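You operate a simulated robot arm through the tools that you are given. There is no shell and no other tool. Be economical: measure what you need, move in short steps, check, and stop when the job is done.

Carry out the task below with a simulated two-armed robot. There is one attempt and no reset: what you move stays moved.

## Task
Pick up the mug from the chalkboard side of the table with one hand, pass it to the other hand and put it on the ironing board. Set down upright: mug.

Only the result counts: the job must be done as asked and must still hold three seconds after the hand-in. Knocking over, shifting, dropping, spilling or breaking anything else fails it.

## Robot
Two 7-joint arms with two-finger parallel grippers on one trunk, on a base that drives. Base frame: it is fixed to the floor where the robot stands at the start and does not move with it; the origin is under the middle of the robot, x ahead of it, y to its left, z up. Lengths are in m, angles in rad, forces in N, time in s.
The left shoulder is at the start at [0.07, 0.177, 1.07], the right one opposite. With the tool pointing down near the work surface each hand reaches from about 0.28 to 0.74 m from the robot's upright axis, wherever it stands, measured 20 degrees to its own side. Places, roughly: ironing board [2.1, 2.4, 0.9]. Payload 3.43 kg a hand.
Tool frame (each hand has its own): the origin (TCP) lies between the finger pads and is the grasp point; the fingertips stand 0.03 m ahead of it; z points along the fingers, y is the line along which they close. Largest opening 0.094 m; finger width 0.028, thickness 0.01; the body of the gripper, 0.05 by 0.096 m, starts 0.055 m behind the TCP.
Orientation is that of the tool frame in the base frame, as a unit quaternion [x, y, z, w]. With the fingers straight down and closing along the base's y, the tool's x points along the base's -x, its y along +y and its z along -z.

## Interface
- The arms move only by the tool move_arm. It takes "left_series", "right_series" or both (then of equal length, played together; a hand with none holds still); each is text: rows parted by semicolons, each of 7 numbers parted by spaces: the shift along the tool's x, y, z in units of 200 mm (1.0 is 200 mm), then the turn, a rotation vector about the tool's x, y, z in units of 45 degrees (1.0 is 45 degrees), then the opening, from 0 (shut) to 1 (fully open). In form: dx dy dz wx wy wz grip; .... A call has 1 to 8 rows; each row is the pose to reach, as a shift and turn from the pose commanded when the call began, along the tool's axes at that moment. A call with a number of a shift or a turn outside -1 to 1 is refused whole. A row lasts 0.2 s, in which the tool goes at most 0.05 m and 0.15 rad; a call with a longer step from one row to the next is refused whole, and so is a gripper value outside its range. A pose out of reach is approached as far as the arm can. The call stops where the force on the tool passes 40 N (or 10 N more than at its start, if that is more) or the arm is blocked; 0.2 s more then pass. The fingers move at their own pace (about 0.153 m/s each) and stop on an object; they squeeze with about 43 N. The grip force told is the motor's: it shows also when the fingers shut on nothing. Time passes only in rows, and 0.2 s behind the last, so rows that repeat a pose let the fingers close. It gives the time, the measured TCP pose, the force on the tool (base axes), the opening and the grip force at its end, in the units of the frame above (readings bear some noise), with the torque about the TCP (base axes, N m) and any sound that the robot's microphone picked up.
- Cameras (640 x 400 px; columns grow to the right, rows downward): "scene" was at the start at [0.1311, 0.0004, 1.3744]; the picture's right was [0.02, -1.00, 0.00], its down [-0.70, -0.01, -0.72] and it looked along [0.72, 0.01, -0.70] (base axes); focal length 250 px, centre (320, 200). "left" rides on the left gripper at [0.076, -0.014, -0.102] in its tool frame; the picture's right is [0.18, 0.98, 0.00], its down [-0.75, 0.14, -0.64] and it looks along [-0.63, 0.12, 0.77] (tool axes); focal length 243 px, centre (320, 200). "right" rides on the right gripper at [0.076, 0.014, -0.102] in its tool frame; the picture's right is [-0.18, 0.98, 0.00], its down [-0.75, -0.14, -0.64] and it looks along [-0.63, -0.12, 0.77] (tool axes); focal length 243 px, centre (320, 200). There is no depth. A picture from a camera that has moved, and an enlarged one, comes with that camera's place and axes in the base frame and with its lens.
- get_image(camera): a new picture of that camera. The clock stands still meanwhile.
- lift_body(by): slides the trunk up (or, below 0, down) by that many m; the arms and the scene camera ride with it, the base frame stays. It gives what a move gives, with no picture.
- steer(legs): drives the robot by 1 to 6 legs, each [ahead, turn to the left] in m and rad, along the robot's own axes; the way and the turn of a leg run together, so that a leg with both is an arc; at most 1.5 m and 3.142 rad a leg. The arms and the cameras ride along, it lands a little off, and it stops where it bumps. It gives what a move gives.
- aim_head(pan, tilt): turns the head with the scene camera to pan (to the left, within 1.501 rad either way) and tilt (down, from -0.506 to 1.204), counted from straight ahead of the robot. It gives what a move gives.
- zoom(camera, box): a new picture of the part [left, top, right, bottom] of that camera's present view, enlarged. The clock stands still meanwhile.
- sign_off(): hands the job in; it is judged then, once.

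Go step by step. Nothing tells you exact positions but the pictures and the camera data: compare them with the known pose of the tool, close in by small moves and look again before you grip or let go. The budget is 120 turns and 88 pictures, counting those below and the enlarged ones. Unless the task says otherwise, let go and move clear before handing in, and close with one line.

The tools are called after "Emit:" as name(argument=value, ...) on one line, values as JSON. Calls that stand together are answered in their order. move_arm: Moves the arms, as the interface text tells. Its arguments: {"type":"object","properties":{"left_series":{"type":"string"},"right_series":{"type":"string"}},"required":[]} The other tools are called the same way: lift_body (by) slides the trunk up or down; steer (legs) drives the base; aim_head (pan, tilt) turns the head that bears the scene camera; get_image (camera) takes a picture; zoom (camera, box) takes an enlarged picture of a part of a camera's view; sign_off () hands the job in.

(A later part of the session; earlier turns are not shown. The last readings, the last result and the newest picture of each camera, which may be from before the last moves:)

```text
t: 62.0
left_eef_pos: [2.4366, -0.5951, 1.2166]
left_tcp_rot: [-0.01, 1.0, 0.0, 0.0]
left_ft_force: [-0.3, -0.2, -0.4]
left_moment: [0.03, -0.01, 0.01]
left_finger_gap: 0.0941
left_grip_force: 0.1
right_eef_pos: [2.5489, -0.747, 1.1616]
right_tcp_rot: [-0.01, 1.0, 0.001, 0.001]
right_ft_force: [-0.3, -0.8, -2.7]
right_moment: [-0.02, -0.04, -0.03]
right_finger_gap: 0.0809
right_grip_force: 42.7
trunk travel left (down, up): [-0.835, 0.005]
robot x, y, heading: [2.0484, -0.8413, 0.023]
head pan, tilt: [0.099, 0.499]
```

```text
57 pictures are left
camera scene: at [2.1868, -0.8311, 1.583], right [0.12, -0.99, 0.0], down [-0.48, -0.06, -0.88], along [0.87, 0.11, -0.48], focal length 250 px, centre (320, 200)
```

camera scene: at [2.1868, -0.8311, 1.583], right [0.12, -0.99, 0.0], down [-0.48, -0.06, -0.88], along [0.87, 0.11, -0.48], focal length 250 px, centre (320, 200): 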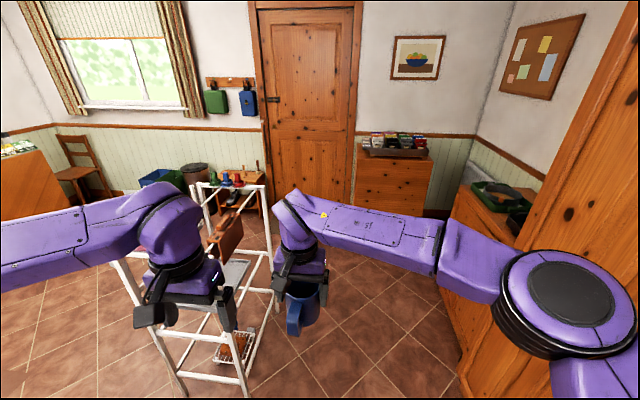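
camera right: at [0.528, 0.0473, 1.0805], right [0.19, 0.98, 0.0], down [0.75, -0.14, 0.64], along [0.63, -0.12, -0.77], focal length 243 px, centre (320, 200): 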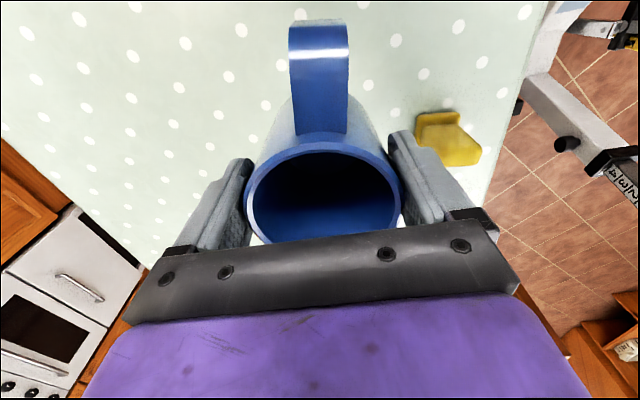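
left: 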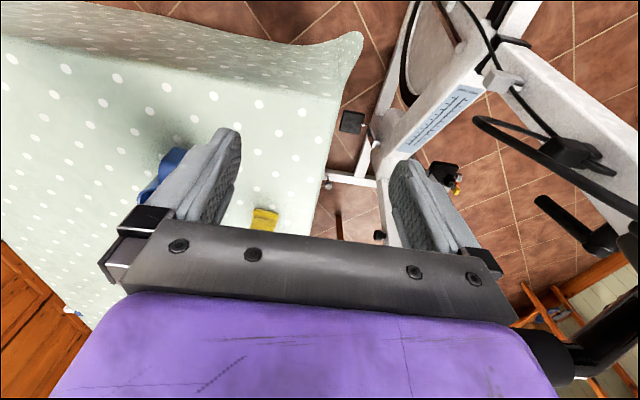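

The chair–rack gap is too tight, but beyond the rack there is over a metre of free floor. I drive past the rack along y ≈ -0.8.

Emit:
steer(legs=[[1.4, -0.03], [0.4, 0.0]])

Emit:
aim_head(pan=1.0, tilt=0.6)

Emit:
get_image(camera="scene")

```text
t: 71.1
left_eef_pos: [4.2424, -0.5906, 1.2173]
left_tcp_rot: [0.001, 1.0, 0.0, 0.001]
left_ft_force: [-1.0, -0.1, -0.8]
left_moment: [0.03, -0.04, 0.01]
left_finger_gap: 0.0942
left_grip_force: 0.1
right_eef_pos: [4.3509, -0.7461, 1.1625]
right_tcp_rot: [0.001, 1.0, 0.002, 0.001]
right_ft_force: [-0.6, 0.2, -2.8]
right_moment: [0.02, -0.02, 0.02]
right_finger_gap: 0.0806
right_grip_force: 43.3
trunk travel left (down, up): [-0.835, 0.005]
robot x, y, heading: [3.8472, -0.8264, 0.0]
head pan, tilt: [0.099, 0.499]
```

```text
t: 72.3
left_eef_pos: [4.2418, -0.5909, 1.2173]
left_tcp_rot: [0.001, 1.0, -0.001, 0.0]
left_ft_force: [0.4, -0.2, -0.1]
left_moment: [-0.02, 0.0, 0.0]
left_finger_gap: 0.094
left_grip_force: 0.1
right_eef_pos: [4.352, -0.7468, 1.1619]
right_tcp_rot: [0.002, 1.0, 0.001, 0.0]
right_ft_force: [0.2, 1.3, -2.6]
right_moment: [-0.01, -0.01, 0.0]
right_finger_gap: 0.0804
right_grip_force: 43.4
trunk travel left (down, up): [-0.835, 0.005]
robot x, y, heading: [3.8488, -0.8304, -0.003]
head pan, tilt: [1.0, 0.6]
```

```text
56 pictures are left
camera scene: at [3.9455, -0.756, 1.574], right [0.84, -0.54, 0.0], down [-0.31, -0.47, -0.82], along [0.45, 0.69, -0.57], focal length 250 px, centre (320, 200)
```

scene: 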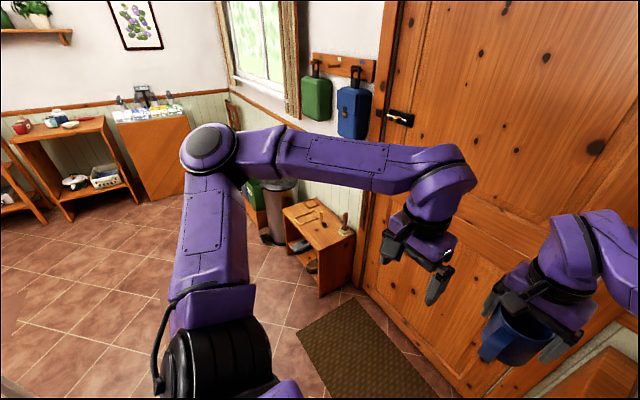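

The lane beyond the rack is free up to the bench and door. I turn left and drive alongside the rack to open floor, then look toward the ironing board.

Emit:
steer(legs=[[0.0, 1.6], [1.3, 0.0], [0.0, 0.98]])

Emit:
aim_head(pan=0.0, tilt=0.4)

Emit:
get_image(camera="scene")

```text
t: 85.2
left_eef_pos: [3.336, 0.4823, 1.217]
left_tcp_rot: [0.961, -0.275, 0.001, 0.0]
left_ft_force: [1.0, 0.1, -0.3]
left_moment: [-0.01, -0.01, 0.01]
left_finger_gap: 0.0939
left_grip_force: 0.1
right_eef_pos: [3.3252, 0.6715, 1.1623]
right_tcp_rot: [0.961, -0.276, 0.0, 0.0]
right_ft_force: [0.0, 0.3, -2.4]
right_moment: [0.01, 0.02, 0.0]
right_finger_gap: 0.0808
right_grip_force: 43.0
trunk travel left (down, up): [-0.835, 0.005]
robot x, y, heading: [3.8022, 0.4767, 2.589]
head pan, tilt: [1.0, 0.6]
```

```text
t: 86.5
left_eef_pos: [3.342, 0.4836, 1.218]
left_tcp_rot: [0.962, -0.275, -0.002, 0.002]
left_ft_force: [0.5, -0.6, 0.5]
left_moment: [0.05, 0.0, -0.02]
left_finger_gap: 0.0938
left_grip_force: 0.1
right_eef_pos: [3.3296, 0.6719, 1.1643]
right_tcp_rot: [0.961, -0.276, -0.002, 0.002]
right_ft_force: [-0.4, -0.2, -2.3]
right_moment: [0.0, -0.02, 0.01]
right_finger_gap: 0.0807
right_grip_force: 42.7
trunk travel left (down, up): [-0.835, 0.005]
robot x, y, heading: [3.8014, 0.4746, 2.587]
head pan, tilt: [0.0, 0.4]
```

```text
55 pictures are left
camera scene: at [3.6659, 0.5455, 1.5935], right [0.53, 0.85, 0.01], down [0.34, -0.2, -0.92], along [-0.78, 0.49, -0.39], focal length 250 px, centre (320, 200)
```

scene: 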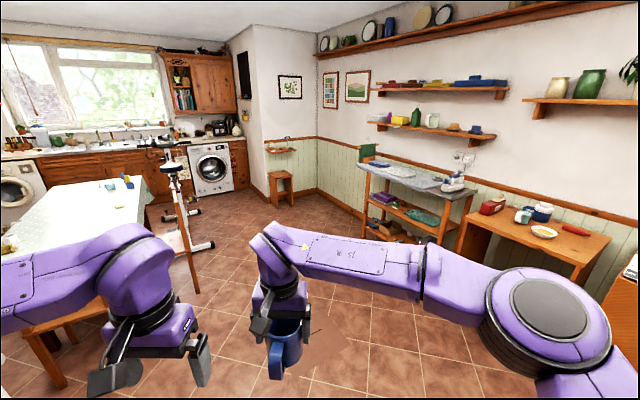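

Emit:
zoom(camera="scene", box=[340, 130, 500, 230])

```text
4.00 times, centred on (420, 180) of scene
camera zoom: at [3.6659, 0.5455, 1.5935], right [0.53, 0.85, 0.01], down [0.34, -0.2, -0.92], along [-0.78, 0.49, -0.39], focal length 1000 px, centre (-80, 280)
```

zoom: 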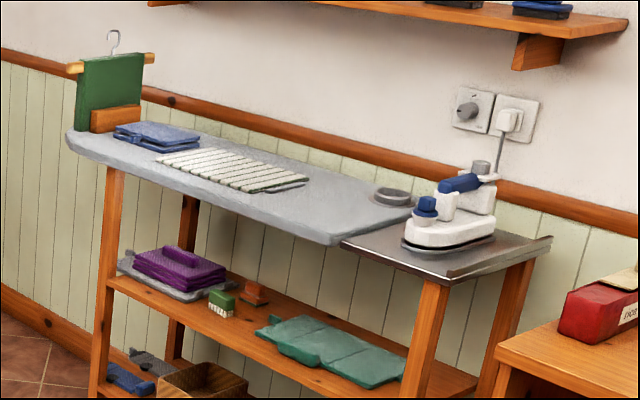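

The board (x 1.7–2.5, front edge y ≈ 2.21) has a free spot at about (2.38, 2.30), between the striped cloth and the iron rest. I drive to about (2.5, 1.27) and face the board, to do the handover in open space.

Emit:
steer(legs=[[1.5, 0.0], [0.0, -1.02]])

Emit:
aim_head(pan=0.0, tilt=0.6)

Emit:
get_image(camera="scene")

```text
t: 96.5
left_eef_pos: [2.2884, 1.6598, 1.2181]
left_tcp_rot: [0.708, -0.707, -0.003, 0.001]
left_ft_force: [-0.1, -0.3, -0.1]
left_moment: [-0.02, -0.01, 0.0]
left_finger_gap: 0.094
left_grip_force: 0.0
right_eef_pos: [2.4414, 1.7701, 1.1621]
right_tcp_rot: [0.707, -0.707, -0.003, 0.0]
right_ft_force: [0.2, 0.5, -2.3]
right_moment: [0.01, 0.0, -0.02]
right_finger_gap: 0.081
right_grip_force: 43.3
trunk travel left (down, up): [-0.835, 0.005]
robot x, y, heading: [2.5244, 1.2699, 1.57]
head pan, tilt: [0.0, 0.4]
```

```text
t: 97.3
left_eef_pos: [2.2892, 1.6542, 1.2201]
left_tcp_rot: [0.707, -0.707, -0.004, -0.001]
left_ft_force: [-0.2, 0.3, -0.2]
left_moment: [0.01, 0.01, 0.02]
left_finger_gap: 0.0941
left_grip_force: 0.1
right_eef_pos: [2.4427, 1.7649, 1.1661]
right_tcp_rot: [-0.707, 0.707, 0.004, 0.001]
right_ft_force: [-0.4, -0.3, -2.3]
right_moment: [-0.03, 0.04, -0.01]
right_finger_gap: 0.0808
right_grip_force: 42.6
trunk travel left (down, up): [-0.835, 0.005]
robot x, y, heading: [2.5208, 1.265, 1.568]
head pan, tilt: [0.0, 0.6]
```

```text
53 pictures are left
camera scene: at [2.5207, 1.4143, 1.5742], right [1.0, 0.0, 0.0], down [0.0, -0.57, -0.82], along [0.0, 0.82, -0.57], focal length 250 px, centre (320, 200)
```

scene: 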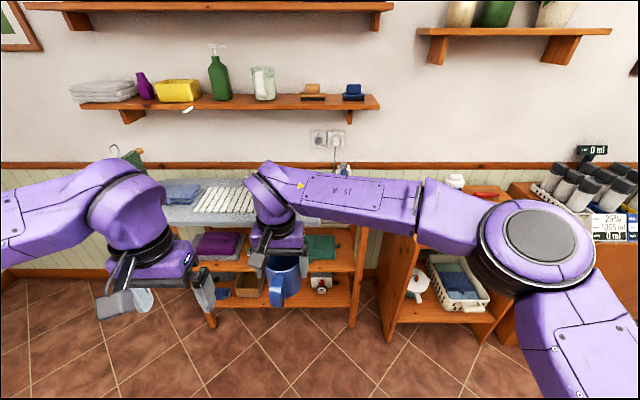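

Good open space. I bring the right hand to the middle-right and turn the mug so its handle points to the right, leaving its left side free for the left hand.

Emit:
move_arm(right_series="0.03 -0.13 0 0 0 -0.16 0; 0.06 -0.26 0 0 0 -0.32 0; 0.09 -0.4 0 0 0 -0.48 0; 0.12 -0.53 0 0 0 -0.64 0; 0.16 -0.66 0 0 0 -0.82 0; 0.2 -0.8 0 0 0 -1 0; 0.2 -0.8 0 0 0 -1 0")

Emit:
move_arm(right_series="0 0 0 0 0 -0.18 0; 0 0 0 0 0 -0.36 0; 0 0 0 0 0 -0.54 0; 0 0 0 0 0 -0.72 0; 0 0 0 0 0 -0.88 0; 0 0 0 0 0 -1 0; 0 0 0 0 0 -1 0")

Emit:
get_image(camera="scene")

```text
t: 98.9
left_eef_pos: [2.2898, 1.6523, 1.2221]
left_tcp_rot: [0.707, -0.707, -0.005, 0.0]
left_ft_force: [0.4, -0.6, 0.3]
left_moment: [0.03, 0.03, 0.04]
left_finger_gap: 0.0939
left_grip_force: 0.1
right_eef_pos: [2.5915, 1.7294, 1.1424]
right_tcp_rot: [0.868, -0.495, 0.027, -0.035]
right_ft_force: [0.8, -0.2, -2.8]
right_moment: [0.02, 0.01, -0.02]
right_finger_gap: 0.0805
right_grip_force: 43.7
right hand out of reach, approached as far as the arm can: row 5, 6, 7
trunk travel left (down, up): [-0.835, 0.005]
robot x, y, heading: [2.5253, 1.2717, 1.568]
head pan, tilt: [0.0, 0.6]
```

```text
t: 100.5
left_eef_pos: [2.2889, 1.6544, 1.221]
left_tcp_rot: [0.707, -0.707, -0.004, -0.001]
left_ft_force: [-0.5, 0.0, -0.1]
left_moment: [0.0, -0.02, -0.01]
left_finger_gap: 0.094
left_grip_force: 0.1
right_eef_pos: [2.5899, 1.7309, 1.1419]
right_tcp_rot: [0.867, -0.495, 0.029, -0.035]
right_ft_force: [-0.1, 0.3, -2.8]
right_moment: [-0.01, 0.03, 0.0]
right_finger_gap: 0.0805
right_grip_force: 43.4
right hand out of reach, approached as far as the arm can: row 1, 2, 3, 4, 5, 6, 7
trunk travel left (down, up): [-0.835, 0.005]
robot x, y, heading: [2.5232, 1.2672, 1.57]
head pan, tilt: [0.0, 0.6]
```

```text
52 pictures are left
camera scene: at [2.5207, 1.4143, 1.5741], right [1.0, 0.0, 0.0], down [0.0, -0.57, -0.82], along [0.0, 0.82, -0.57], focal length 250 px, centre (320, 200)
```

scene: 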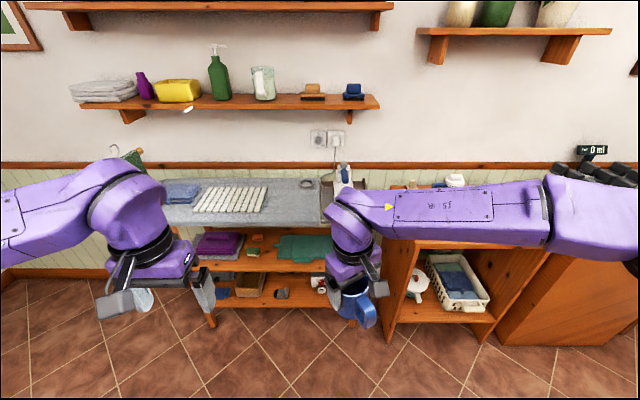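

The wrist hit its limit at about 30° that way. I turn the other way instead, so that the handle ends up pointing forward and the left hand can come in from back-left.

Emit:
move_arm(right_series="0 0 0 0 0 0.16 0; 0 0 0 0 0 0.32 0; 0 0 0 0 0 0.48 0; 0 0 0 0 0 0.64 0; 0 0 0 0 0 0.82 0; 0 0 0 0 0 1 0; 0 0 0 0 0 1 0")

Emit:
move_arm(right_series="0 0 0 0 0 0.16 0; 0 0 0 0 0 0.32 0; 0 0 0 0 0 0.48 0; 0 0 0 0 0 0.64 0; 0 0 0 0 0 0.82 0; 0 0 0 0 0 1 0; 0 0 0 0 0 1 0")

```text
t: 102.1
left_eef_pos: [2.2886, 1.6551, 1.2211]
left_tcp_rot: [-0.707, 0.707, 0.005, 0.001]
left_ft_force: [0.3, 0.4, -0.7]
left_moment: [0.01, -0.03, 0.04]
left_finger_gap: 0.0942
left_grip_force: 0.1
right_eef_pos: [2.5897, 1.7303, 1.1409]
right_tcp_rot: [-0.612, 0.79, -0.013, 0.043]
right_ft_force: [0.0, 0.7, -2.9]
right_moment: [0.04, -0.01, -0.01]
right_finger_gap: 0.0804
right_grip_force: 43.2
trunk travel left (down, up): [-0.835, 0.005]
robot x, y, heading: [2.5233, 1.2707, 1.57]
head pan, tilt: [0.0, 0.6]
```

```text
t: 103.7
left_eef_pos: [2.2898, 1.656, 1.2209]
left_tcp_rot: [0.707, -0.707, -0.003, 0.0]
left_ft_force: [-0.3, -0.7, -0.2]
left_moment: [0.01, -0.01, 0.0]
left_finger_gap: 0.0942
left_grip_force: 0.0
right_eef_pos: [2.5892, 1.7305, 1.1421]
right_tcp_rot: [-0.263, 0.964, 0.005, 0.045]
right_ft_force: [1.2, -0.1, -2.7]
right_moment: [0.0, 0.02, -0.02]
right_finger_gap: 0.0807
right_grip_force: 43.2
trunk travel left (down, up): [-0.835, 0.005]
robot x, y, heading: [2.5239, 1.2667, 1.57]
head pan, tilt: [0.0, 0.6]
```

The wrist turns freely this way (about 60° so far). Two more 45° turns.

Emit:
move_arm(right_series="0 0 0 0 0 0.16 0; 0 0 0 0 0 0.32 0; 0 0 0 0 0 0.48 0; 0 0 0 0 0 0.64 0; 0 0 0 0 0 0.82 0; 0 0 0 0 0 1 0; 0 0 0 0 0 1 0")

Emit:
move_arm(right_series="0 0 0 0 0 0.16 0; 0 0 0 0 0 0.32 0; 0 0 0 0 0 0.48 0; 0 0 0 0 0 0.64 0; 0 0 0 0 0 0.82 0; 0 0 0 0 0 1 0; 0 0 0 0 0 1 0")

Emit:
get_image(camera="scene")

```text
t: 105.3
left_eef_pos: [2.2896, 1.6553, 1.2204]
left_tcp_rot: [-0.707, 0.708, 0.004, 0.001]
left_ft_force: [-0.6, -1.0, -0.6]
left_moment: [0.01, 0.0, 0.01]
left_finger_gap: 0.0941
left_grip_force: 0.0
right_eef_pos: [2.5906, 1.7296, 1.1412]
right_tcp_rot: [0.127, 0.991, 0.022, 0.04]
right_ft_force: [0.8, 0.1, -2.2]
right_moment: [0.02, 0.01, 0.0]
right_finger_gap: 0.0802
right_grip_force: 43.0
trunk travel left (down, up): [-0.835, 0.005]
robot x, y, heading: [2.5238, 1.2695, 1.573]
head pan, tilt: [0.0, 0.6]
```

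```text
t: 106.9
left_eef_pos: [2.2889, 1.6542, 1.2191]
left_tcp_rot: [-0.707, 0.707, 0.004, 0.001]
left_ft_force: [0.0, 0.3, 0.7]
left_moment: [0.0, -0.01, -0.02]
left_finger_gap: 0.0939
left_grip_force: 0.0
right_eef_pos: [2.5898, 1.7309, 1.1419]
right_tcp_rot: [0.495, 0.868, 0.035, 0.029]
right_ft_force: [-0.7, -0.4, -2.5]
right_moment: [0.0, 0.01, 0.0]
right_finger_gap: 0.0805
right_grip_force: 43.2
trunk travel left (down, up): [-0.835, 0.005]
robot x, y, heading: [2.522, 1.266, 1.57]
head pan, tilt: [0.0, 0.6]
```

```text
51 pictures are left
camera scene: at [2.5211, 1.4141, 1.5741], right [1.0, 0.0, 0.0], down [0.0, -0.57, -0.82], along [0.0, 0.82, -0.57], focal length 250 px, centre (320, 200)
```

scene: 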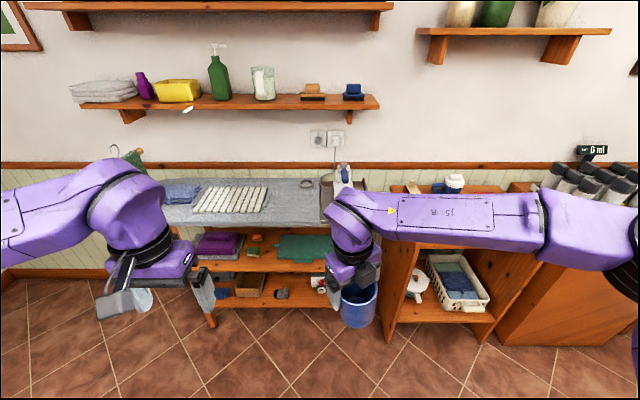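

The handle now points forward. I level the slight tilt, turn a little more, and reach the mug forward to give the left hand room.

Emit:
move_arm(right_series="0.1 0.07 0.005 0.02 0.004 0.14 0; 0.2 0.14 0.01 0.04 0.008 0.28 0; 0.3 0.21 0.015 0.06 0.012 0.42 0; 0.4 0.28 0.02 0.08 0.016 0.56 0; 0.5 0.35 0.025 0.1 0.02 0.7 0; 0.56 0.39 0.026 0.114 0.02 0.78 0; 0.56 0.39 0.026 0.114 0.02 0.78 0")

Emit:
get_image(camera="right")

Emit:
get_image(camera="scene")

```text
t: 108.5
left_eef_pos: [2.2881, 1.6543, 1.2203]
left_tcp_rot: [0.707, -0.707, -0.005, -0.002]
left_ft_force: [0.2, -0.5, 0.1]
left_moment: [0.01, 0.01, -0.01]
left_finger_gap: 0.0938
left_grip_force: 0.0
right_eef_pos: [2.6005, 1.8674, 1.1412]
right_tcp_rot: [0.735, 0.678, 0.007, -0.012]
right_ft_force: [0.7, 0.6, -3.3]
right_moment: [0.01, -0.02, 0.02]
right_finger_gap: 0.0807
right_grip_force: 43.2
trunk travel left (down, up): [-0.835, 0.005]
robot x, y, heading: [2.5255, 1.2694, 1.572]
head pan, tilt: [0.0, 0.6]
```

```text
50 pictures are left
camera right: at [2.6221, 1.9381, 1.2462], right [0.97, -0.26, -0.01], down [-0.2, -0.76, 0.62], along [-0.17, -0.6, -0.78], focal length 243 px, centre (320, 200)
```

right: 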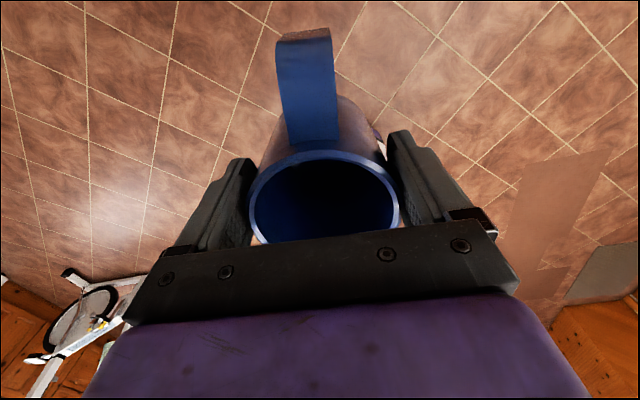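

```text
49 pictures are left
camera scene: at [2.5214, 1.4139, 1.5742], right [1.0, 0.0, 0.0], down [0.0, -0.57, -0.82], along [0.0, 0.82, -0.57], focal length 250 px, centre (320, 200)
```

scene: 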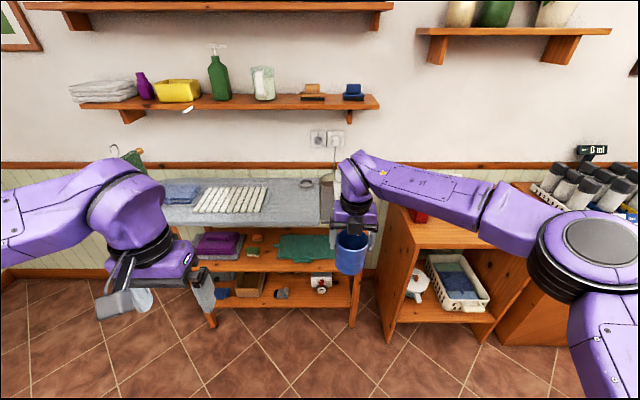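

The mug is at about (2.600, 1.867), base z ≈ 1.064, handle forward. Now I tilt the left hand toward pointing forward-right and slightly down, staying well clear of the mug.

Emit:
move_arm(left_series="-0.04 -0.1 0.02 0.024 -0.124 0.079 1; -0.08 -0.2 0.04 0.048 -0.249 0.158 1; -0.12 -0.3 0.06 0.072 -0.373 0.237 1; -0.16 -0.4 0.08 0.097 -0.497 0.316 1; -0.2 -0.5 0.09 0.121 -0.622 0.395 1; -0.225 -0.555 0.1 0.145 -0.746 0.474 1; -0.225 -0.555 0.1 0.145 -0.746 0.474 1")

Emit:
get_image(camera="scene")

```text
t: 110.1
left_eef_pos: [2.4003, 1.7, 1.2003]
left_tcp_rot: [-0.534, 0.792, 0.168, 0.243]
left_ft_force: [-0.1, 0.2, -0.4]
left_moment: [0.02, 0.01, 0.02]
left_finger_gap: 0.0939
left_grip_force: 0.1
right_eef_pos: [2.6, 1.8672, 1.1426]
right_tcp_rot: [0.734, 0.679, 0.006, -0.011]
right_ft_force: [0.1, 0.9, -2.4]
right_moment: [-0.01, 0.0, -0.01]
right_finger_gap: 0.0803
right_grip_force: 43.1
trunk travel left (down, up): [-0.835, 0.005]
robot x, y, heading: [2.5232, 1.2704, 1.571]
head pan, tilt: [0.0, 0.6]
```

```text
48 pictures are left
camera scene: at [2.5212, 1.4141, 1.5741], right [1.0, 0.0, 0.0], down [0.0, -0.57, -0.82], along [0.0, 0.82, -0.57], focal length 250 px, centre (320, 200)
```

scene: 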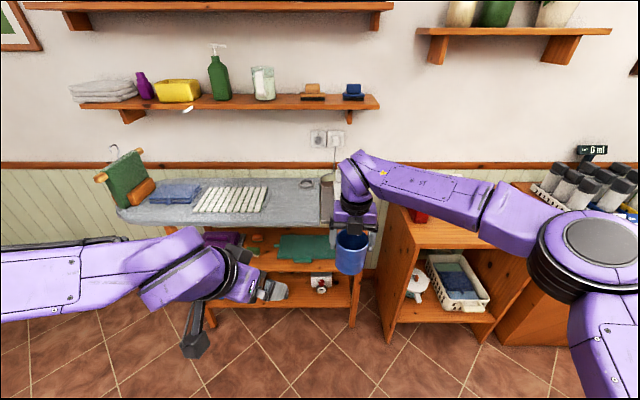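

The tilt works. I finish it and move to the pre-handover point about 0.2 m behind the final grip.

Emit:
move_arm(left_series="-0.005 -0.12 0.04 0 -0.15 0 1; -0.01 -0.24 0.08 0 -0.3 0 1; -0.015 -0.36 0.12 0 -0.45 0 1; -0.02 -0.48 0.17 0 -0.6 0 1; -0.03 -0.615 0.22 0 -0.756 0 1; -0.03 -0.615 0.22 0 -0.756 0 1")

Emit:
get_image(camera="scene")

Emit:
get_image(camera="left")

```text
t: 111.5
left_eef_pos: [2.5253, 1.6813, 1.1666]
left_tcp_rot: [-0.461, 0.687, 0.316, 0.464]
left_ft_force: [-0.4, -1.1, -0.1]
left_moment: [0.03, 0.04, 0.0]
left_finger_gap: 0.0941
left_grip_force: 0.2
left hand out of reach, approached as far as the arm can: row 3, 4
right_eef_pos: [2.6017, 1.8672, 1.1416]
right_tcp_rot: [0.734, 0.679, 0.008, -0.012]
right_ft_force: [-0.6, -0.7, -2.6]
right_moment: [-0.01, -0.02, 0.02]
right_finger_gap: 0.0804
right_grip_force: 42.9
trunk travel left (down, up): [-0.835, 0.005]
robot x, y, heading: [2.5212, 1.2677, 1.574]
head pan, tilt: [0.0, 0.6]
```

```text
47 pictures are left
camera scene: at [2.5214, 1.4139, 1.5742], right [1.0, 0.0, 0.0], down [0.0, -0.57, -0.82], along [0.0, 0.82, -0.57], focal length 250 px, centre (320, 200)
```

scene: 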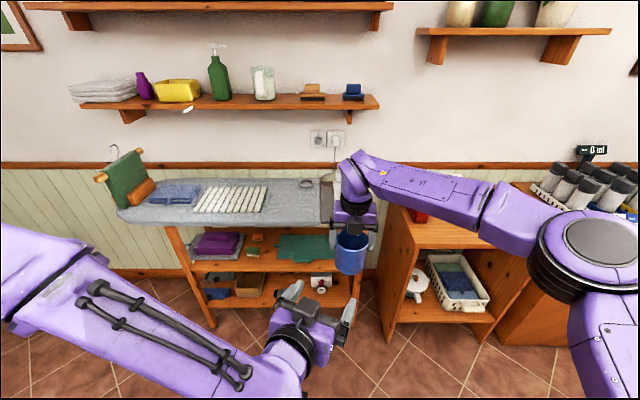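

```text
46 pictures are left
camera left: at [2.4918, 1.5621, 1.1333], right [-0.94, 0.31, -0.16], down [-0.24, -0.24, 0.94], along [0.25, 0.92, 0.3], focal length 243 px, centre (320, 200)
```

left: 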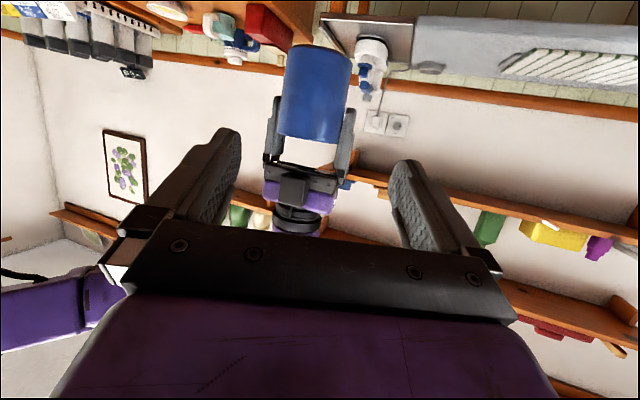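

The mug's free lower half lies right on the left hand's axis (right fingertips end at z ≈ 1.114, mug base ≈ 1.064). I advance 0.13 m and check.

Emit:
move_arm(left_series="0 -0.007 0.15 0 0 0 1; 0 -0.007 0.3 0 0 0 1; 0 -0.007 0.45 0 0 0 1; 0 -0.007 0.6 0 0 0 1; 0 -0.007 0.65 0 0 0 1; 0 -0.007 0.65 0 0 0 1")

Emit:
get_image(camera="left")

Emit:
zoom(camera="scene", box=[240, 180, 440, 305])

```text
t: 112.9
left_eef_pos: [2.5701, 1.794, 1.1192]
left_tcp_rot: [-0.461, 0.687, 0.316, 0.464]
left_ft_force: [0.6, -0.3, -0.4]
left_moment: [0.02, 0.0, 0.04]
left_finger_gap: 0.094
left_grip_force: 0.0
right_eef_pos: [2.6001, 1.8668, 1.1402]
right_tcp_rot: [0.734, 0.679, 0.008, -0.013]
right_ft_force: [0.3, 0.6, -2.1]
right_moment: [0.0, 0.01, -0.02]
right_finger_gap: 0.0804
right_grip_force: 43.1
trunk travel left (down, up): [-0.835, 0.005]
robot x, y, heading: [2.5195, 1.268, 1.569]
head pan, tilt: [0.0, 0.6]
```

```text
45 pictures are left
camera left: at [2.5369, 1.6745, 1.0855], right [-0.94, 0.31, -0.16], down [-0.24, -0.24, 0.94], along [0.25, 0.92, 0.3], focal length 243 px, centre (320, 200)
```

left: 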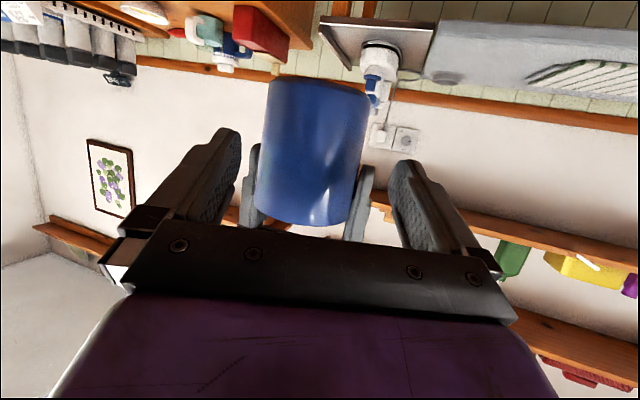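

```text
3.20 times, centred on (340, 242) of scene
camera zoom: at [2.5212, 1.4138, 1.5742], right [1.0, 0.0, 0.0], down [0.0, -0.57, -0.82], along [0.0, 0.82, -0.57], focal length 800 px, centre (256, 64)
```

zoom: 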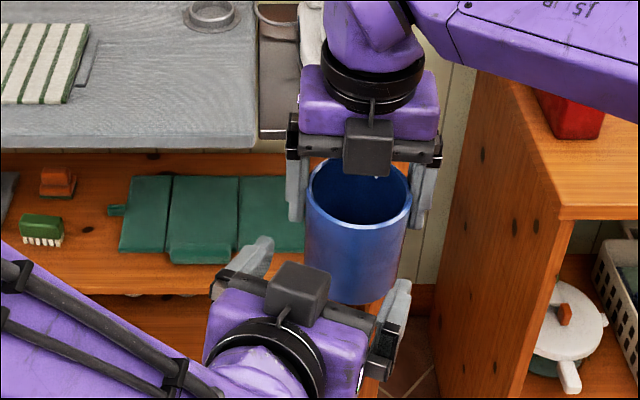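

Alignment is good and the two grippers stay clear of one another. I advance the last 0.07 m and check before closing.

Emit:
move_arm(left_series="0.005 -0.005 0.12 0 0 0 1; 0.01 -0.008 0.24 0 0 0 1; 0.01 -0.008 0.355 0 0 0 1; 0.01 -0.008 0.355 0 0 0 1")

Emit:
get_image(camera="left")

Emit:
zoom(camera="scene", box=[280, 180, 420, 268])

```text
t: 113.9
left_eef_pos: [2.5962, 1.8526, 1.0908]
left_tcp_rot: [-0.461, 0.687, 0.317, 0.463]
left_ft_force: [-0.7, -0.6, 1.4]
left_moment: [0.0, 0.03, -0.03]
left_finger_gap: 0.0941
left_grip_force: 0.1
right_eef_pos: [2.6016, 1.8678, 1.1412]
right_tcp_rot: [0.734, 0.679, 0.008, -0.012]
right_ft_force: [-0.6, -0.6, -3.2]
right_moment: [0.0, 0.0, 0.0]
right_finger_gap: 0.0806
right_grip_force: 43.6
trunk travel left (down, up): [-0.835, 0.005]
robot x, y, heading: [2.5236, 1.2707, 1.571]
head pan, tilt: [0.0, 0.6]
```

```text
43 pictures are left
camera left: at [2.563, 1.7344, 1.0572], right [-0.94, 0.31, -0.16], down [-0.24, -0.24, 0.94], along [0.25, 0.92, 0.3], focal length 243 px, centre (320, 200)
```

left: 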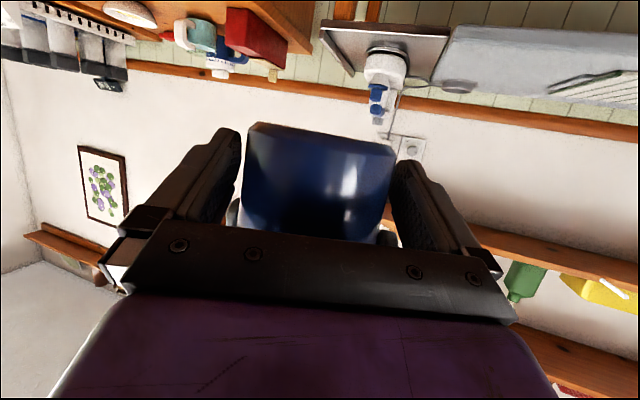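

```text
4.55 times, centred on (350, 224) of scene
camera zoom: at [2.5222, 1.4143, 1.5742], right [1.0, 0.0, 0.0], down [0.0, -0.57, -0.82], along [0.0, 0.82, -0.57], focal length 1137 px, centre (184, 91)
```

zoom: 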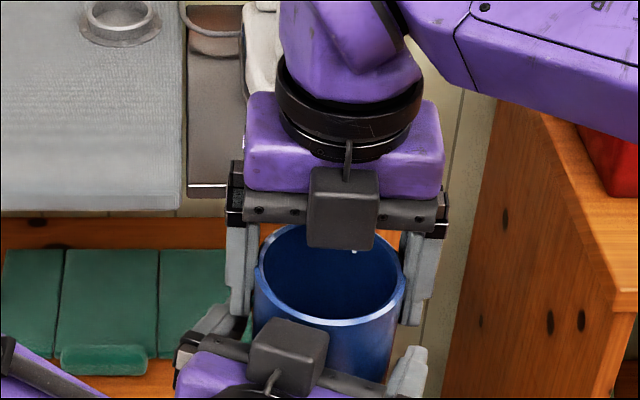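

Both finger pairs are placed without touching. I close the left hand on the mug while the right still holds.

Emit:
move_arm(left_series="0 0 0 0 0 0 0; 0 0 0 0 0 0 0; 0 0 0 0 0 0 0; 0 0 0 0 0 0 0")

Emit:
get_image(camera="left")

```text
t: 114.9
left_eef_pos: [2.5981, 1.8521, 1.0898]
left_tcp_rot: [-0.46, 0.689, 0.316, 0.463]
left_ft_force: [24.5, -8.3, 0.5]
left_moment: [0.14, 0.79, 0.56]
left_finger_gap: 0.0819
left_grip_force: 43.1
right_eef_pos: [2.6004, 1.8672, 1.1423]
right_tcp_rot: [0.733, 0.68, 0.006, -0.012]
right_ft_force: [-24.8, 7.9, -1.9]
right_moment: [0.17, 0.51, -0.97]
right_finger_gap: 0.0805
right_grip_force: 43.3
trunk travel left (down, up): [-0.835, 0.005]
robot x, y, heading: [2.5191, 1.2672, 1.576]
head pan, tilt: [0.0, 0.6]
```

```text
41 pictures are left
camera left: at [2.5639, 1.7336, 1.0572], right [-0.94, 0.31, -0.16], down [-0.24, -0.24, 0.94], along [0.25, 0.92, 0.3], focal length 243 px, centre (320, 200)
```

left: 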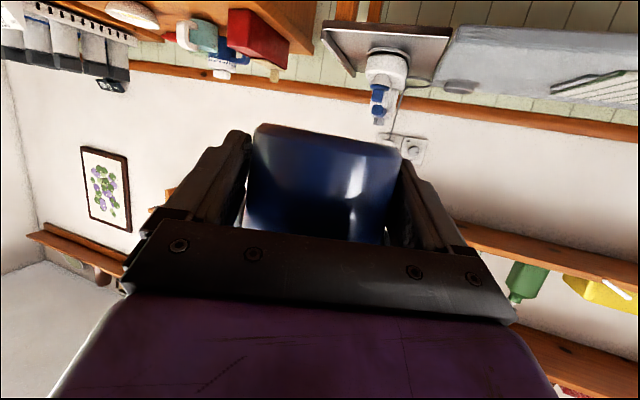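

Both hands hold, with a 25 N side strain from a slight offset. I ease the left hand a few millimetres to relax it before releasing.

Emit:
move_arm(left_series="0 -0.008 0 0 0 0 0; 0 -0.015 0 0 0 0 0; 0 -0.015 0 0 0 0 0")

```text
t: 115.7
left_eef_pos: [2.5992, 1.8531, 1.09]
left_tcp_rot: [-0.461, 0.687, 0.317, 0.463]
left_ft_force: [14.9, -4.4, -1.9]
left_moment: [0.2, 0.47, 0.18]
left_finger_gap: 0.0816
left_grip_force: 42.8
right_eef_pos: [2.6007, 1.8678, 1.1409]
right_tcp_rot: [0.735, 0.678, 0.008, -0.011]
right_ft_force: [-14.8, 4.9, 1.8]
right_moment: [0.0, 0.3, -0.44]
right_finger_gap: 0.0803
right_grip_force: 43.0
trunk travel left (down, up): [-0.835, 0.005]
robot x, y, heading: [2.5252, 1.2703, 1.57]
head pan, tilt: [0.0, 0.6]
```

Emit:
move_arm(left_series="0 -0.01 0 0 0 0 0; 0 -0.022 0 0 0 0 0; 0 -0.022 0 0 0 0 0")

```text
t: 116.5
left_eef_pos: [2.6006, 1.852, 1.089]
left_tcp_rot: [-0.464, 0.686, 0.317, 0.462]
left_ft_force: [-19.8, 8.7, -7.7]
left_moment: [-0.45, -0.21, 0.17]
left_finger_gap: 0.0816
left_grip_force: 43.3
right_eef_pos: [2.6027, 1.8672, 1.141]
right_tcp_rot: [0.735, 0.678, 0.008, -0.011]
right_ft_force: [19.8, -9.5, 7.2]
right_moment: [-0.16, -0.7, 0.14]
right_finger_gap: 0.0806
right_grip_force: 43.0
trunk travel left (down, up): [-0.835, 0.005]
robot x, y, heading: [2.5236, 1.2666, 1.574]
head pan, tilt: [0.0, 0.6]
```

Slightly overdone; I go back about half, then release the right hand.

Emit:
move_arm(left_series="0 0.01 0 0 0 0 0; 0 0.01 0 0 0 0 0")

Emit:
move_arm(right_series="0 0 0 0 0 0 1; 0 0 0 0 0 0 1; 0 0 0 0 0 0 1")

Emit:
zoom(camera="scene", box=[280, 180, 420, 268])

```text
t: 117.1
left_eef_pos: [2.5992, 1.853, 1.09]
left_tcp_rot: [-0.463, 0.686, 0.318, 0.463]
left_ft_force: [-25.2, 7.2, -5.9]
left_moment: [-0.13, -0.97, 1.05]
left_finger_gap: 0.0816
left_grip_force: 42.8
right_eef_pos: [2.6017, 1.8675, 1.1415]
right_tcp_rot: [0.736, 0.677, 0.008, -0.011]
right_ft_force: [25.0, -7.2, 6.2]
right_moment: [-0.41, -0.32, -0.67]
right_finger_gap: 0.0806
right_grip_force: 43.0
trunk travel left (down, up): [-0.835, 0.005]
robot x, y, heading: [2.5248, 1.2715, 1.565]
head pan, tilt: [0.0, 0.6]
```

```text
t: 117.9
left_eef_pos: [2.6031, 1.8504, 1.0895]
left_tcp_rot: [-0.46, 0.688, 0.316, 0.464]
left_ft_force: [3.2, -2.0, -4.3]
left_moment: [-0.06, -0.23, 0.08]
left_finger_gap: 0.0814
left_grip_force: 43.0
right_eef_pos: [2.6012, 1.8664, 1.1417]
right_tcp_rot: [0.733, 0.68, 0.007, -0.013]
right_ft_force: [-4.1, 3.5, 4.8]
right_moment: [0.11, 0.52, -0.2]
right_finger_gap: 0.094
right_grip_force: 0.0
trunk travel left (down, up): [-0.835, 0.005]
robot x, y, heading: [2.5221, 1.2722, 1.576]
head pan, tilt: [0.0, 0.6]
```

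```text
4.55 times, centred on (350, 224) of scene
camera zoom: at [2.5224, 1.4144, 1.5741], right [1.0, 0.0, 0.0], down [0.0, -0.57, -0.82], along [0.0, 0.82, -0.57], focal length 1137 px, centre (184, 91)
```

zoom: 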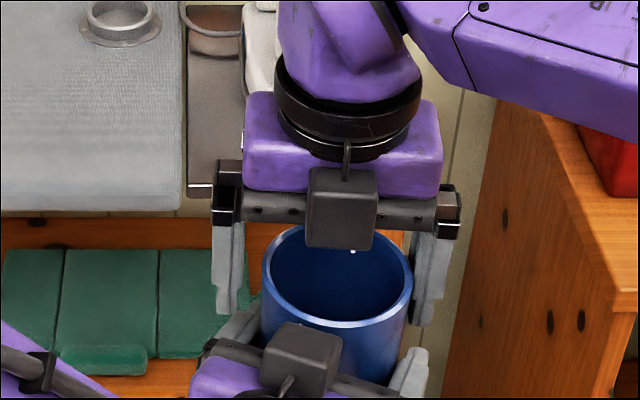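

The mug is in the left hand. I lower the left hand and raise the right straight apart.

Emit:
move_arm(left_series="0.09 0 0.037 0 0 0 0; 0.18 0 0.074 0 0 0 0; 0.27 0 0.111 0 0 0 0; 0.37 0 0.148 0 0 0 0; 0.37 0 0.148 0 0 0 0", right_series="0 0 -0.04 0 0 0 1; 0 0 -0.08 0 0 0 1; 0 0 -0.12 0 0 0 1; 0 0 -0.15 0 0 0 1; 0 0 -0.15 0 0 0 1")

Emit:
get_image(camera="scene")

```text
t: 119.1
left_eef_pos: [2.6007, 1.8525, 1.0097]
left_tcp_rot: [-0.461, 0.688, 0.316, 0.463]
left_ft_force: [-0.5, 0.4, -0.4]
left_moment: [-0.08, 0.01, -0.01]
left_finger_gap: 0.0815
left_grip_force: 43.1
right_eef_pos: [2.6015, 1.8671, 1.1722]
right_tcp_rot: [0.734, 0.679, 0.007, -0.012]
right_ft_force: [-0.3, -0.4, 0.3]
right_moment: [0.0, 0.03, 0.0]
right_finger_gap: 0.0942
right_grip_force: 0.1
trunk travel left (down, up): [-0.835, 0.005]
robot x, y, heading: [2.5236, 1.2676, 1.569]
head pan, tilt: [0.0, 0.6]
```

```text
39 pictures are left
camera scene: at [2.5226, 1.4144, 1.5742], right [1.0, 0.0, 0.0], down [0.0, -0.57, -0.82], along [0.0, 0.82, -0.57], focal length 250 px, centre (320, 200)
```

scene: 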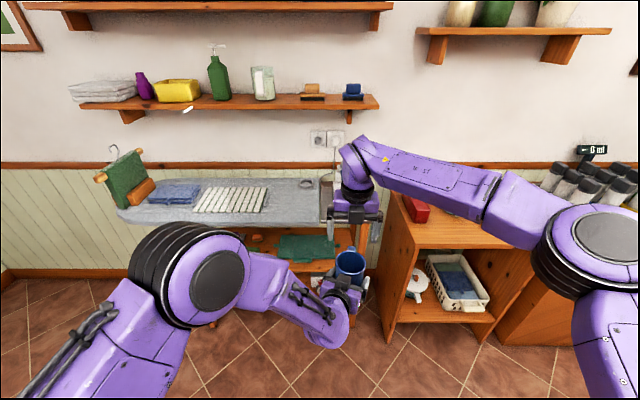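

Cleanly apart. I retract the right hand to the right and back, then look at the mug in the left hand.

Emit:
move_arm(right_series="0 0.2 0 0 0 0 1; 0 0.4 0 0 0 0 1; 0 0.6 0 0 0 0 1; -0.2 0.7 0 0 0 0 1; -0.4 0.7 0 0 0 0 1; -0.6 0.7 0 0 0 0 1; -0.8 0.7 0 0 0 0 0.5")

Emit:
aim_head(pan=-0.1, tilt=0.7)

Emit:
zoom(camera="scene", box=[160, 100, 400, 250])

Emit:
get_image(camera="left")

```text
t: 120.7
left_eef_pos: [2.6013, 1.8494, 1.0105]
left_tcp_rot: [-0.461, 0.688, 0.317, 0.463]
left_ft_force: [0.3, -0.4, -0.2]
left_moment: [-0.07, 0.01, 0.01]
left_finger_gap: 0.0813
left_grip_force: 43.0
right_eef_pos: [2.7292, 1.6941, 1.1662]
right_tcp_rot: [0.735, 0.678, 0.008, -0.013]
right_ft_force: [-0.1, -0.4, -0.6]
right_moment: [0.0, 0.0, 0.0]
right_finger_gap: 0.047
right_grip_force: 0.1
trunk travel left (down, up): [-0.835, 0.005]
robot x, y, heading: [2.5211, 1.2681, 1.572]
head pan, tilt: [0.0, 0.6]
```

```text
t: 121.3
left_eef_pos: [2.6003, 1.8511, 1.0099]
left_tcp_rot: [-0.461, 0.688, 0.316, 0.463]
left_ft_force: [0.5, -0.6, 0.4]
left_moment: [-0.04, 0.01, 0.01]
left_finger_gap: 0.0816
left_grip_force: 42.7
right_eef_pos: [2.7278, 1.6959, 1.1663]
right_tcp_rot: [0.735, 0.678, 0.007, -0.012]
right_ft_force: [0.3, 0.7, 0.1]
right_moment: [-0.01, 0.02, 0.0]
right_finger_gap: 0.0474
right_grip_force: 0.0
trunk travel left (down, up): [-0.835, 0.005]
robot x, y, heading: [2.5217, 1.2697, 1.572]
head pan, tilt: [-0.099, 0.7]
```

```text
2.67 times, centred on (280, 175) of scene
camera zoom: at [2.5315, 1.41, 1.5656], right [1.0, -0.1, 0.0], down [-0.06, -0.64, -0.76], along [0.08, 0.76, -0.65], focal length 667 px, centre (427, 267)
```

zoom: 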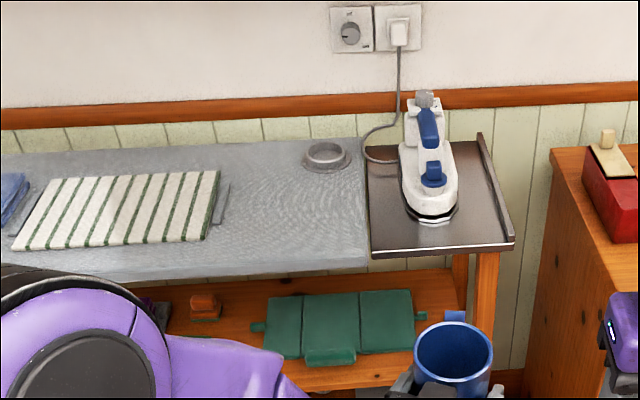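

```text
37 pictures are left
camera left: at [2.5683, 1.7324, 0.9769], right [-0.94, 0.31, -0.16], down [-0.24, -0.24, 0.94], along [0.25, 0.92, 0.3], focal length 243 px, centre (320, 200)
```

left: 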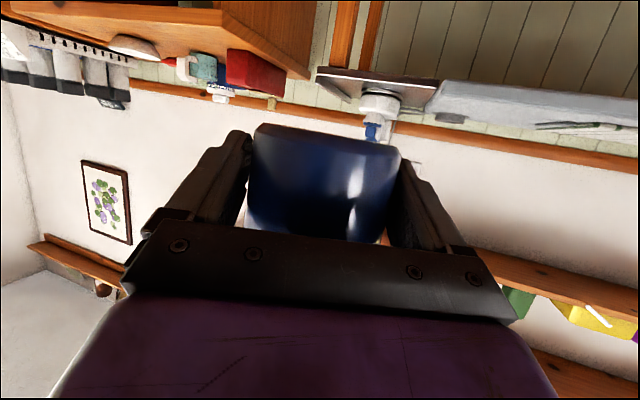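

I zoom in on the board from the left-hand camera to measure its height.

Emit:
zoom(camera="left", box=[320, 40, 640, 240])

Emit:
zoom(camera="scene", box=[220, 140, 380, 240])

```text
2.00 times, centred on (480, 140) of left
camera zoom: at [2.5683, 1.7324, 0.9769], right [-0.94, 0.31, -0.16], down [-0.24, -0.24, 0.94], along [0.25, 0.92, 0.3], focal length 485 px, centre (0, 320)
```

zoom: 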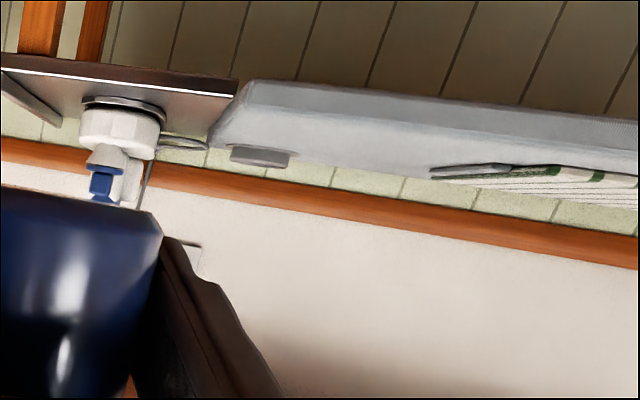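

```text
4.00 times, centred on (300, 190) of scene
camera zoom: at [2.5315, 1.41, 1.5656], right [1.0, -0.1, 0.0], down [-0.06, -0.64, -0.76], along [0.08, 0.76, -0.65], focal length 1000 px, centre (400, 240)
```

zoom: 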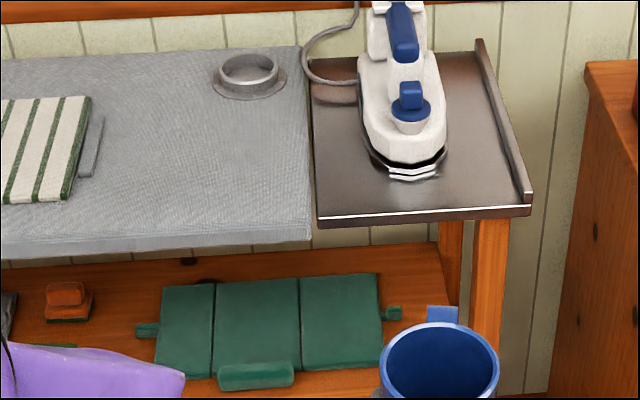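

The board's front edge is at y ≈ 2.235, z ≈ 0.889, free for x 2.29–2.52. I shift the mug left to x ≈ 2.41 with the arm, then drive ahead 0.35 m.

Emit:
move_arm(left_series="0.009 0.176 -0.073 0 0 0 0; 0.018 0.352 -0.146 0 0 0 0; 0.026 0.528 -0.22 0 0 0 0; 0.035 0.704 -0.293 0 0 0 0; 0.044 0.88 -0.366 0 0 0 0; 0.044 0.88 -0.366 0 0 0 0")

Emit:
steer(legs=[[0.33, 0.0]])

Emit:
aim_head(pan=0.15, tilt=0.9)

Emit:
get_image(camera="scene")

Emit:
get_image(camera="left")

```text
t: 122.7
left_eef_pos: [2.4112, 1.8503, 1.0308]
left_tcp_rot: [-0.461, 0.687, 0.317, 0.463]
left_ft_force: [0.6, -0.8, -0.5]
left_moment: [-0.05, 0.0, -0.02]
left_finger_gap: 0.0811
left_grip_force: 43.0
right_eef_pos: [2.7291, 1.6965, 1.1667]
right_tcp_rot: [0.735, 0.678, 0.006, -0.012]
right_ft_force: [0.2, -0.6, 0.4]
right_moment: [-0.03, 0.0, -0.02]
right_finger_gap: 0.0473
right_grip_force: 0.1
trunk travel left (down, up): [-0.835, 0.005]
robot x, y, heading: [2.5282, 1.2726, 1.567]
head pan, tilt: [-0.099, 0.7]
```

```text
t: 124.9
left_eef_pos: [2.4105, 2.1794, 1.0322]
left_tcp_rot: [-0.461, 0.687, 0.317, 0.464]
left_ft_force: [-0.2, -0.3, -1.2]
left_moment: [-0.05, 0.07, 0.01]
left_finger_gap: 0.0812
left_grip_force: 42.9
right_eef_pos: [2.7262, 2.0235, 1.1658]
right_tcp_rot: [0.734, 0.679, 0.009, -0.014]
right_ft_force: [0.1, 1.0, 0.1]
right_moment: [0.0, 0.03, 0.0]
right_finger_gap: 0.047
right_grip_force: 0.1
trunk travel left (down, up): [-0.835, 0.005]
robot x, y, heading: [2.5212, 1.5987, 1.578]
head pan, tilt: [-0.099, 0.7]
```

```text
t: 125.7
left_eef_pos: [2.4103, 2.1815, 1.0289]
left_tcp_rot: [-0.461, 0.688, 0.316, 0.463]
left_ft_force: [-1.1, -0.5, -0.3]
left_moment: [-0.05, -0.01, 0.01]
left_finger_gap: 0.081
left_grip_force: 42.6
right_eef_pos: [2.7277, 2.0261, 1.1655]
right_tcp_rot: [0.735, 0.678, 0.007, -0.012]
right_ft_force: [0.2, 0.9, 0.0]
right_moment: [-0.03, -0.02, -0.02]
right_finger_gap: 0.0469
right_grip_force: 0.0
trunk travel left (down, up): [-0.835, 0.005]
robot x, y, heading: [2.5181, 1.5986, 1.569]
head pan, tilt: [0.15, 0.901]
```

```text
34 pictures are left
camera scene: at [2.5086, 1.7239, 1.5491], right [0.99, 0.15, 0.0], down [0.12, -0.78, -0.62], along [-0.09, 0.61, -0.78], focal length 250 px, centre (320, 200)
```

scene: 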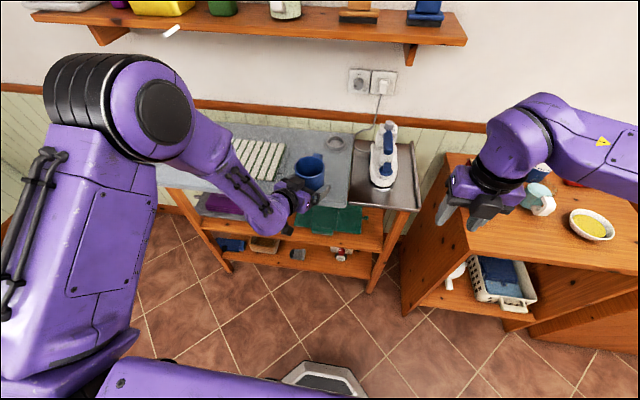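

```text
33 pictures are left
camera left: at [2.3775, 2.0621, 0.9967], right [-0.94, 0.3, -0.16], down [-0.24, -0.24, 0.94], along [0.25, 0.92, 0.3], focal length 243 px, centre (320, 200)
```

left: 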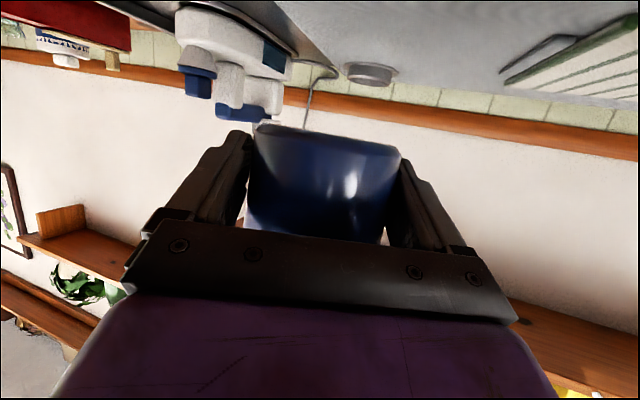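

The mug hangs just ahead of the board's edge, well lined up. I carry it forward 0.105 m over the free spot and down to a few centimetres above the surface.

Emit:
move_arm(left_series="0.03 0.044 0.115 0 0 0 0; 0.06 0.087 0.229 0 0 0 0; 0.09 0.131 0.344 0 0 0 0; 0.12 0.174 0.458 0 0 0 0; 0.15 0.218 0.573 0 0 0 0; 0.15 0.218 0.573 0 0 0 0")

Emit:
zoom(camera="scene", box=[220, 110, 420, 235])

Emit:
get_image(camera="left")

```text
t: 127.1
left_eef_pos: [2.4053, 2.2852, 0.9601]
left_tcp_rot: [-0.461, 0.688, 0.316, 0.464]
left_ft_force: [1.5, -0.6, 0.5]
left_moment: [-0.07, 0.0, -0.02]
left_finger_gap: 0.0813
left_grip_force: 43.2
right_eef_pos: [2.7264, 2.0256, 1.166]
right_tcp_rot: [0.734, 0.679, 0.008, -0.012]
right_ft_force: [0.5, -0.3, -0.6]
right_moment: [0.01, -0.01, 0.01]
right_finger_gap: 0.0471
right_grip_force: 0.1
trunk travel left (down, up): [-0.835, 0.005]
robot x, y, heading: [2.5239, 1.5965, 1.574]
head pan, tilt: [0.15, 0.901]
```

```text
3.20 times, centred on (320, 172) of scene
camera zoom: at [2.5083, 1.7219, 1.5492], right [0.99, 0.15, 0.0], down [0.12, -0.77, -0.62], along [-0.09, 0.61, -0.78], focal length 800 px, centre (320, 288)
```

zoom: 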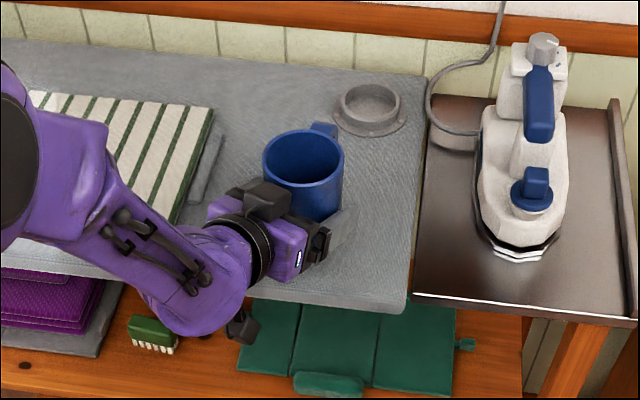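

```text
31 pictures are left
camera left: at [2.3715, 2.166, 0.9273], right [-0.94, 0.3, -0.16], down [-0.24, -0.24, 0.94], along [0.25, 0.92, 0.3], focal length 243 px, centre (320, 200)
```

left: 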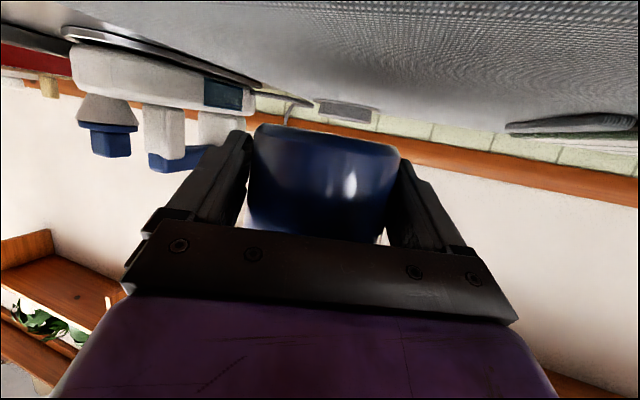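

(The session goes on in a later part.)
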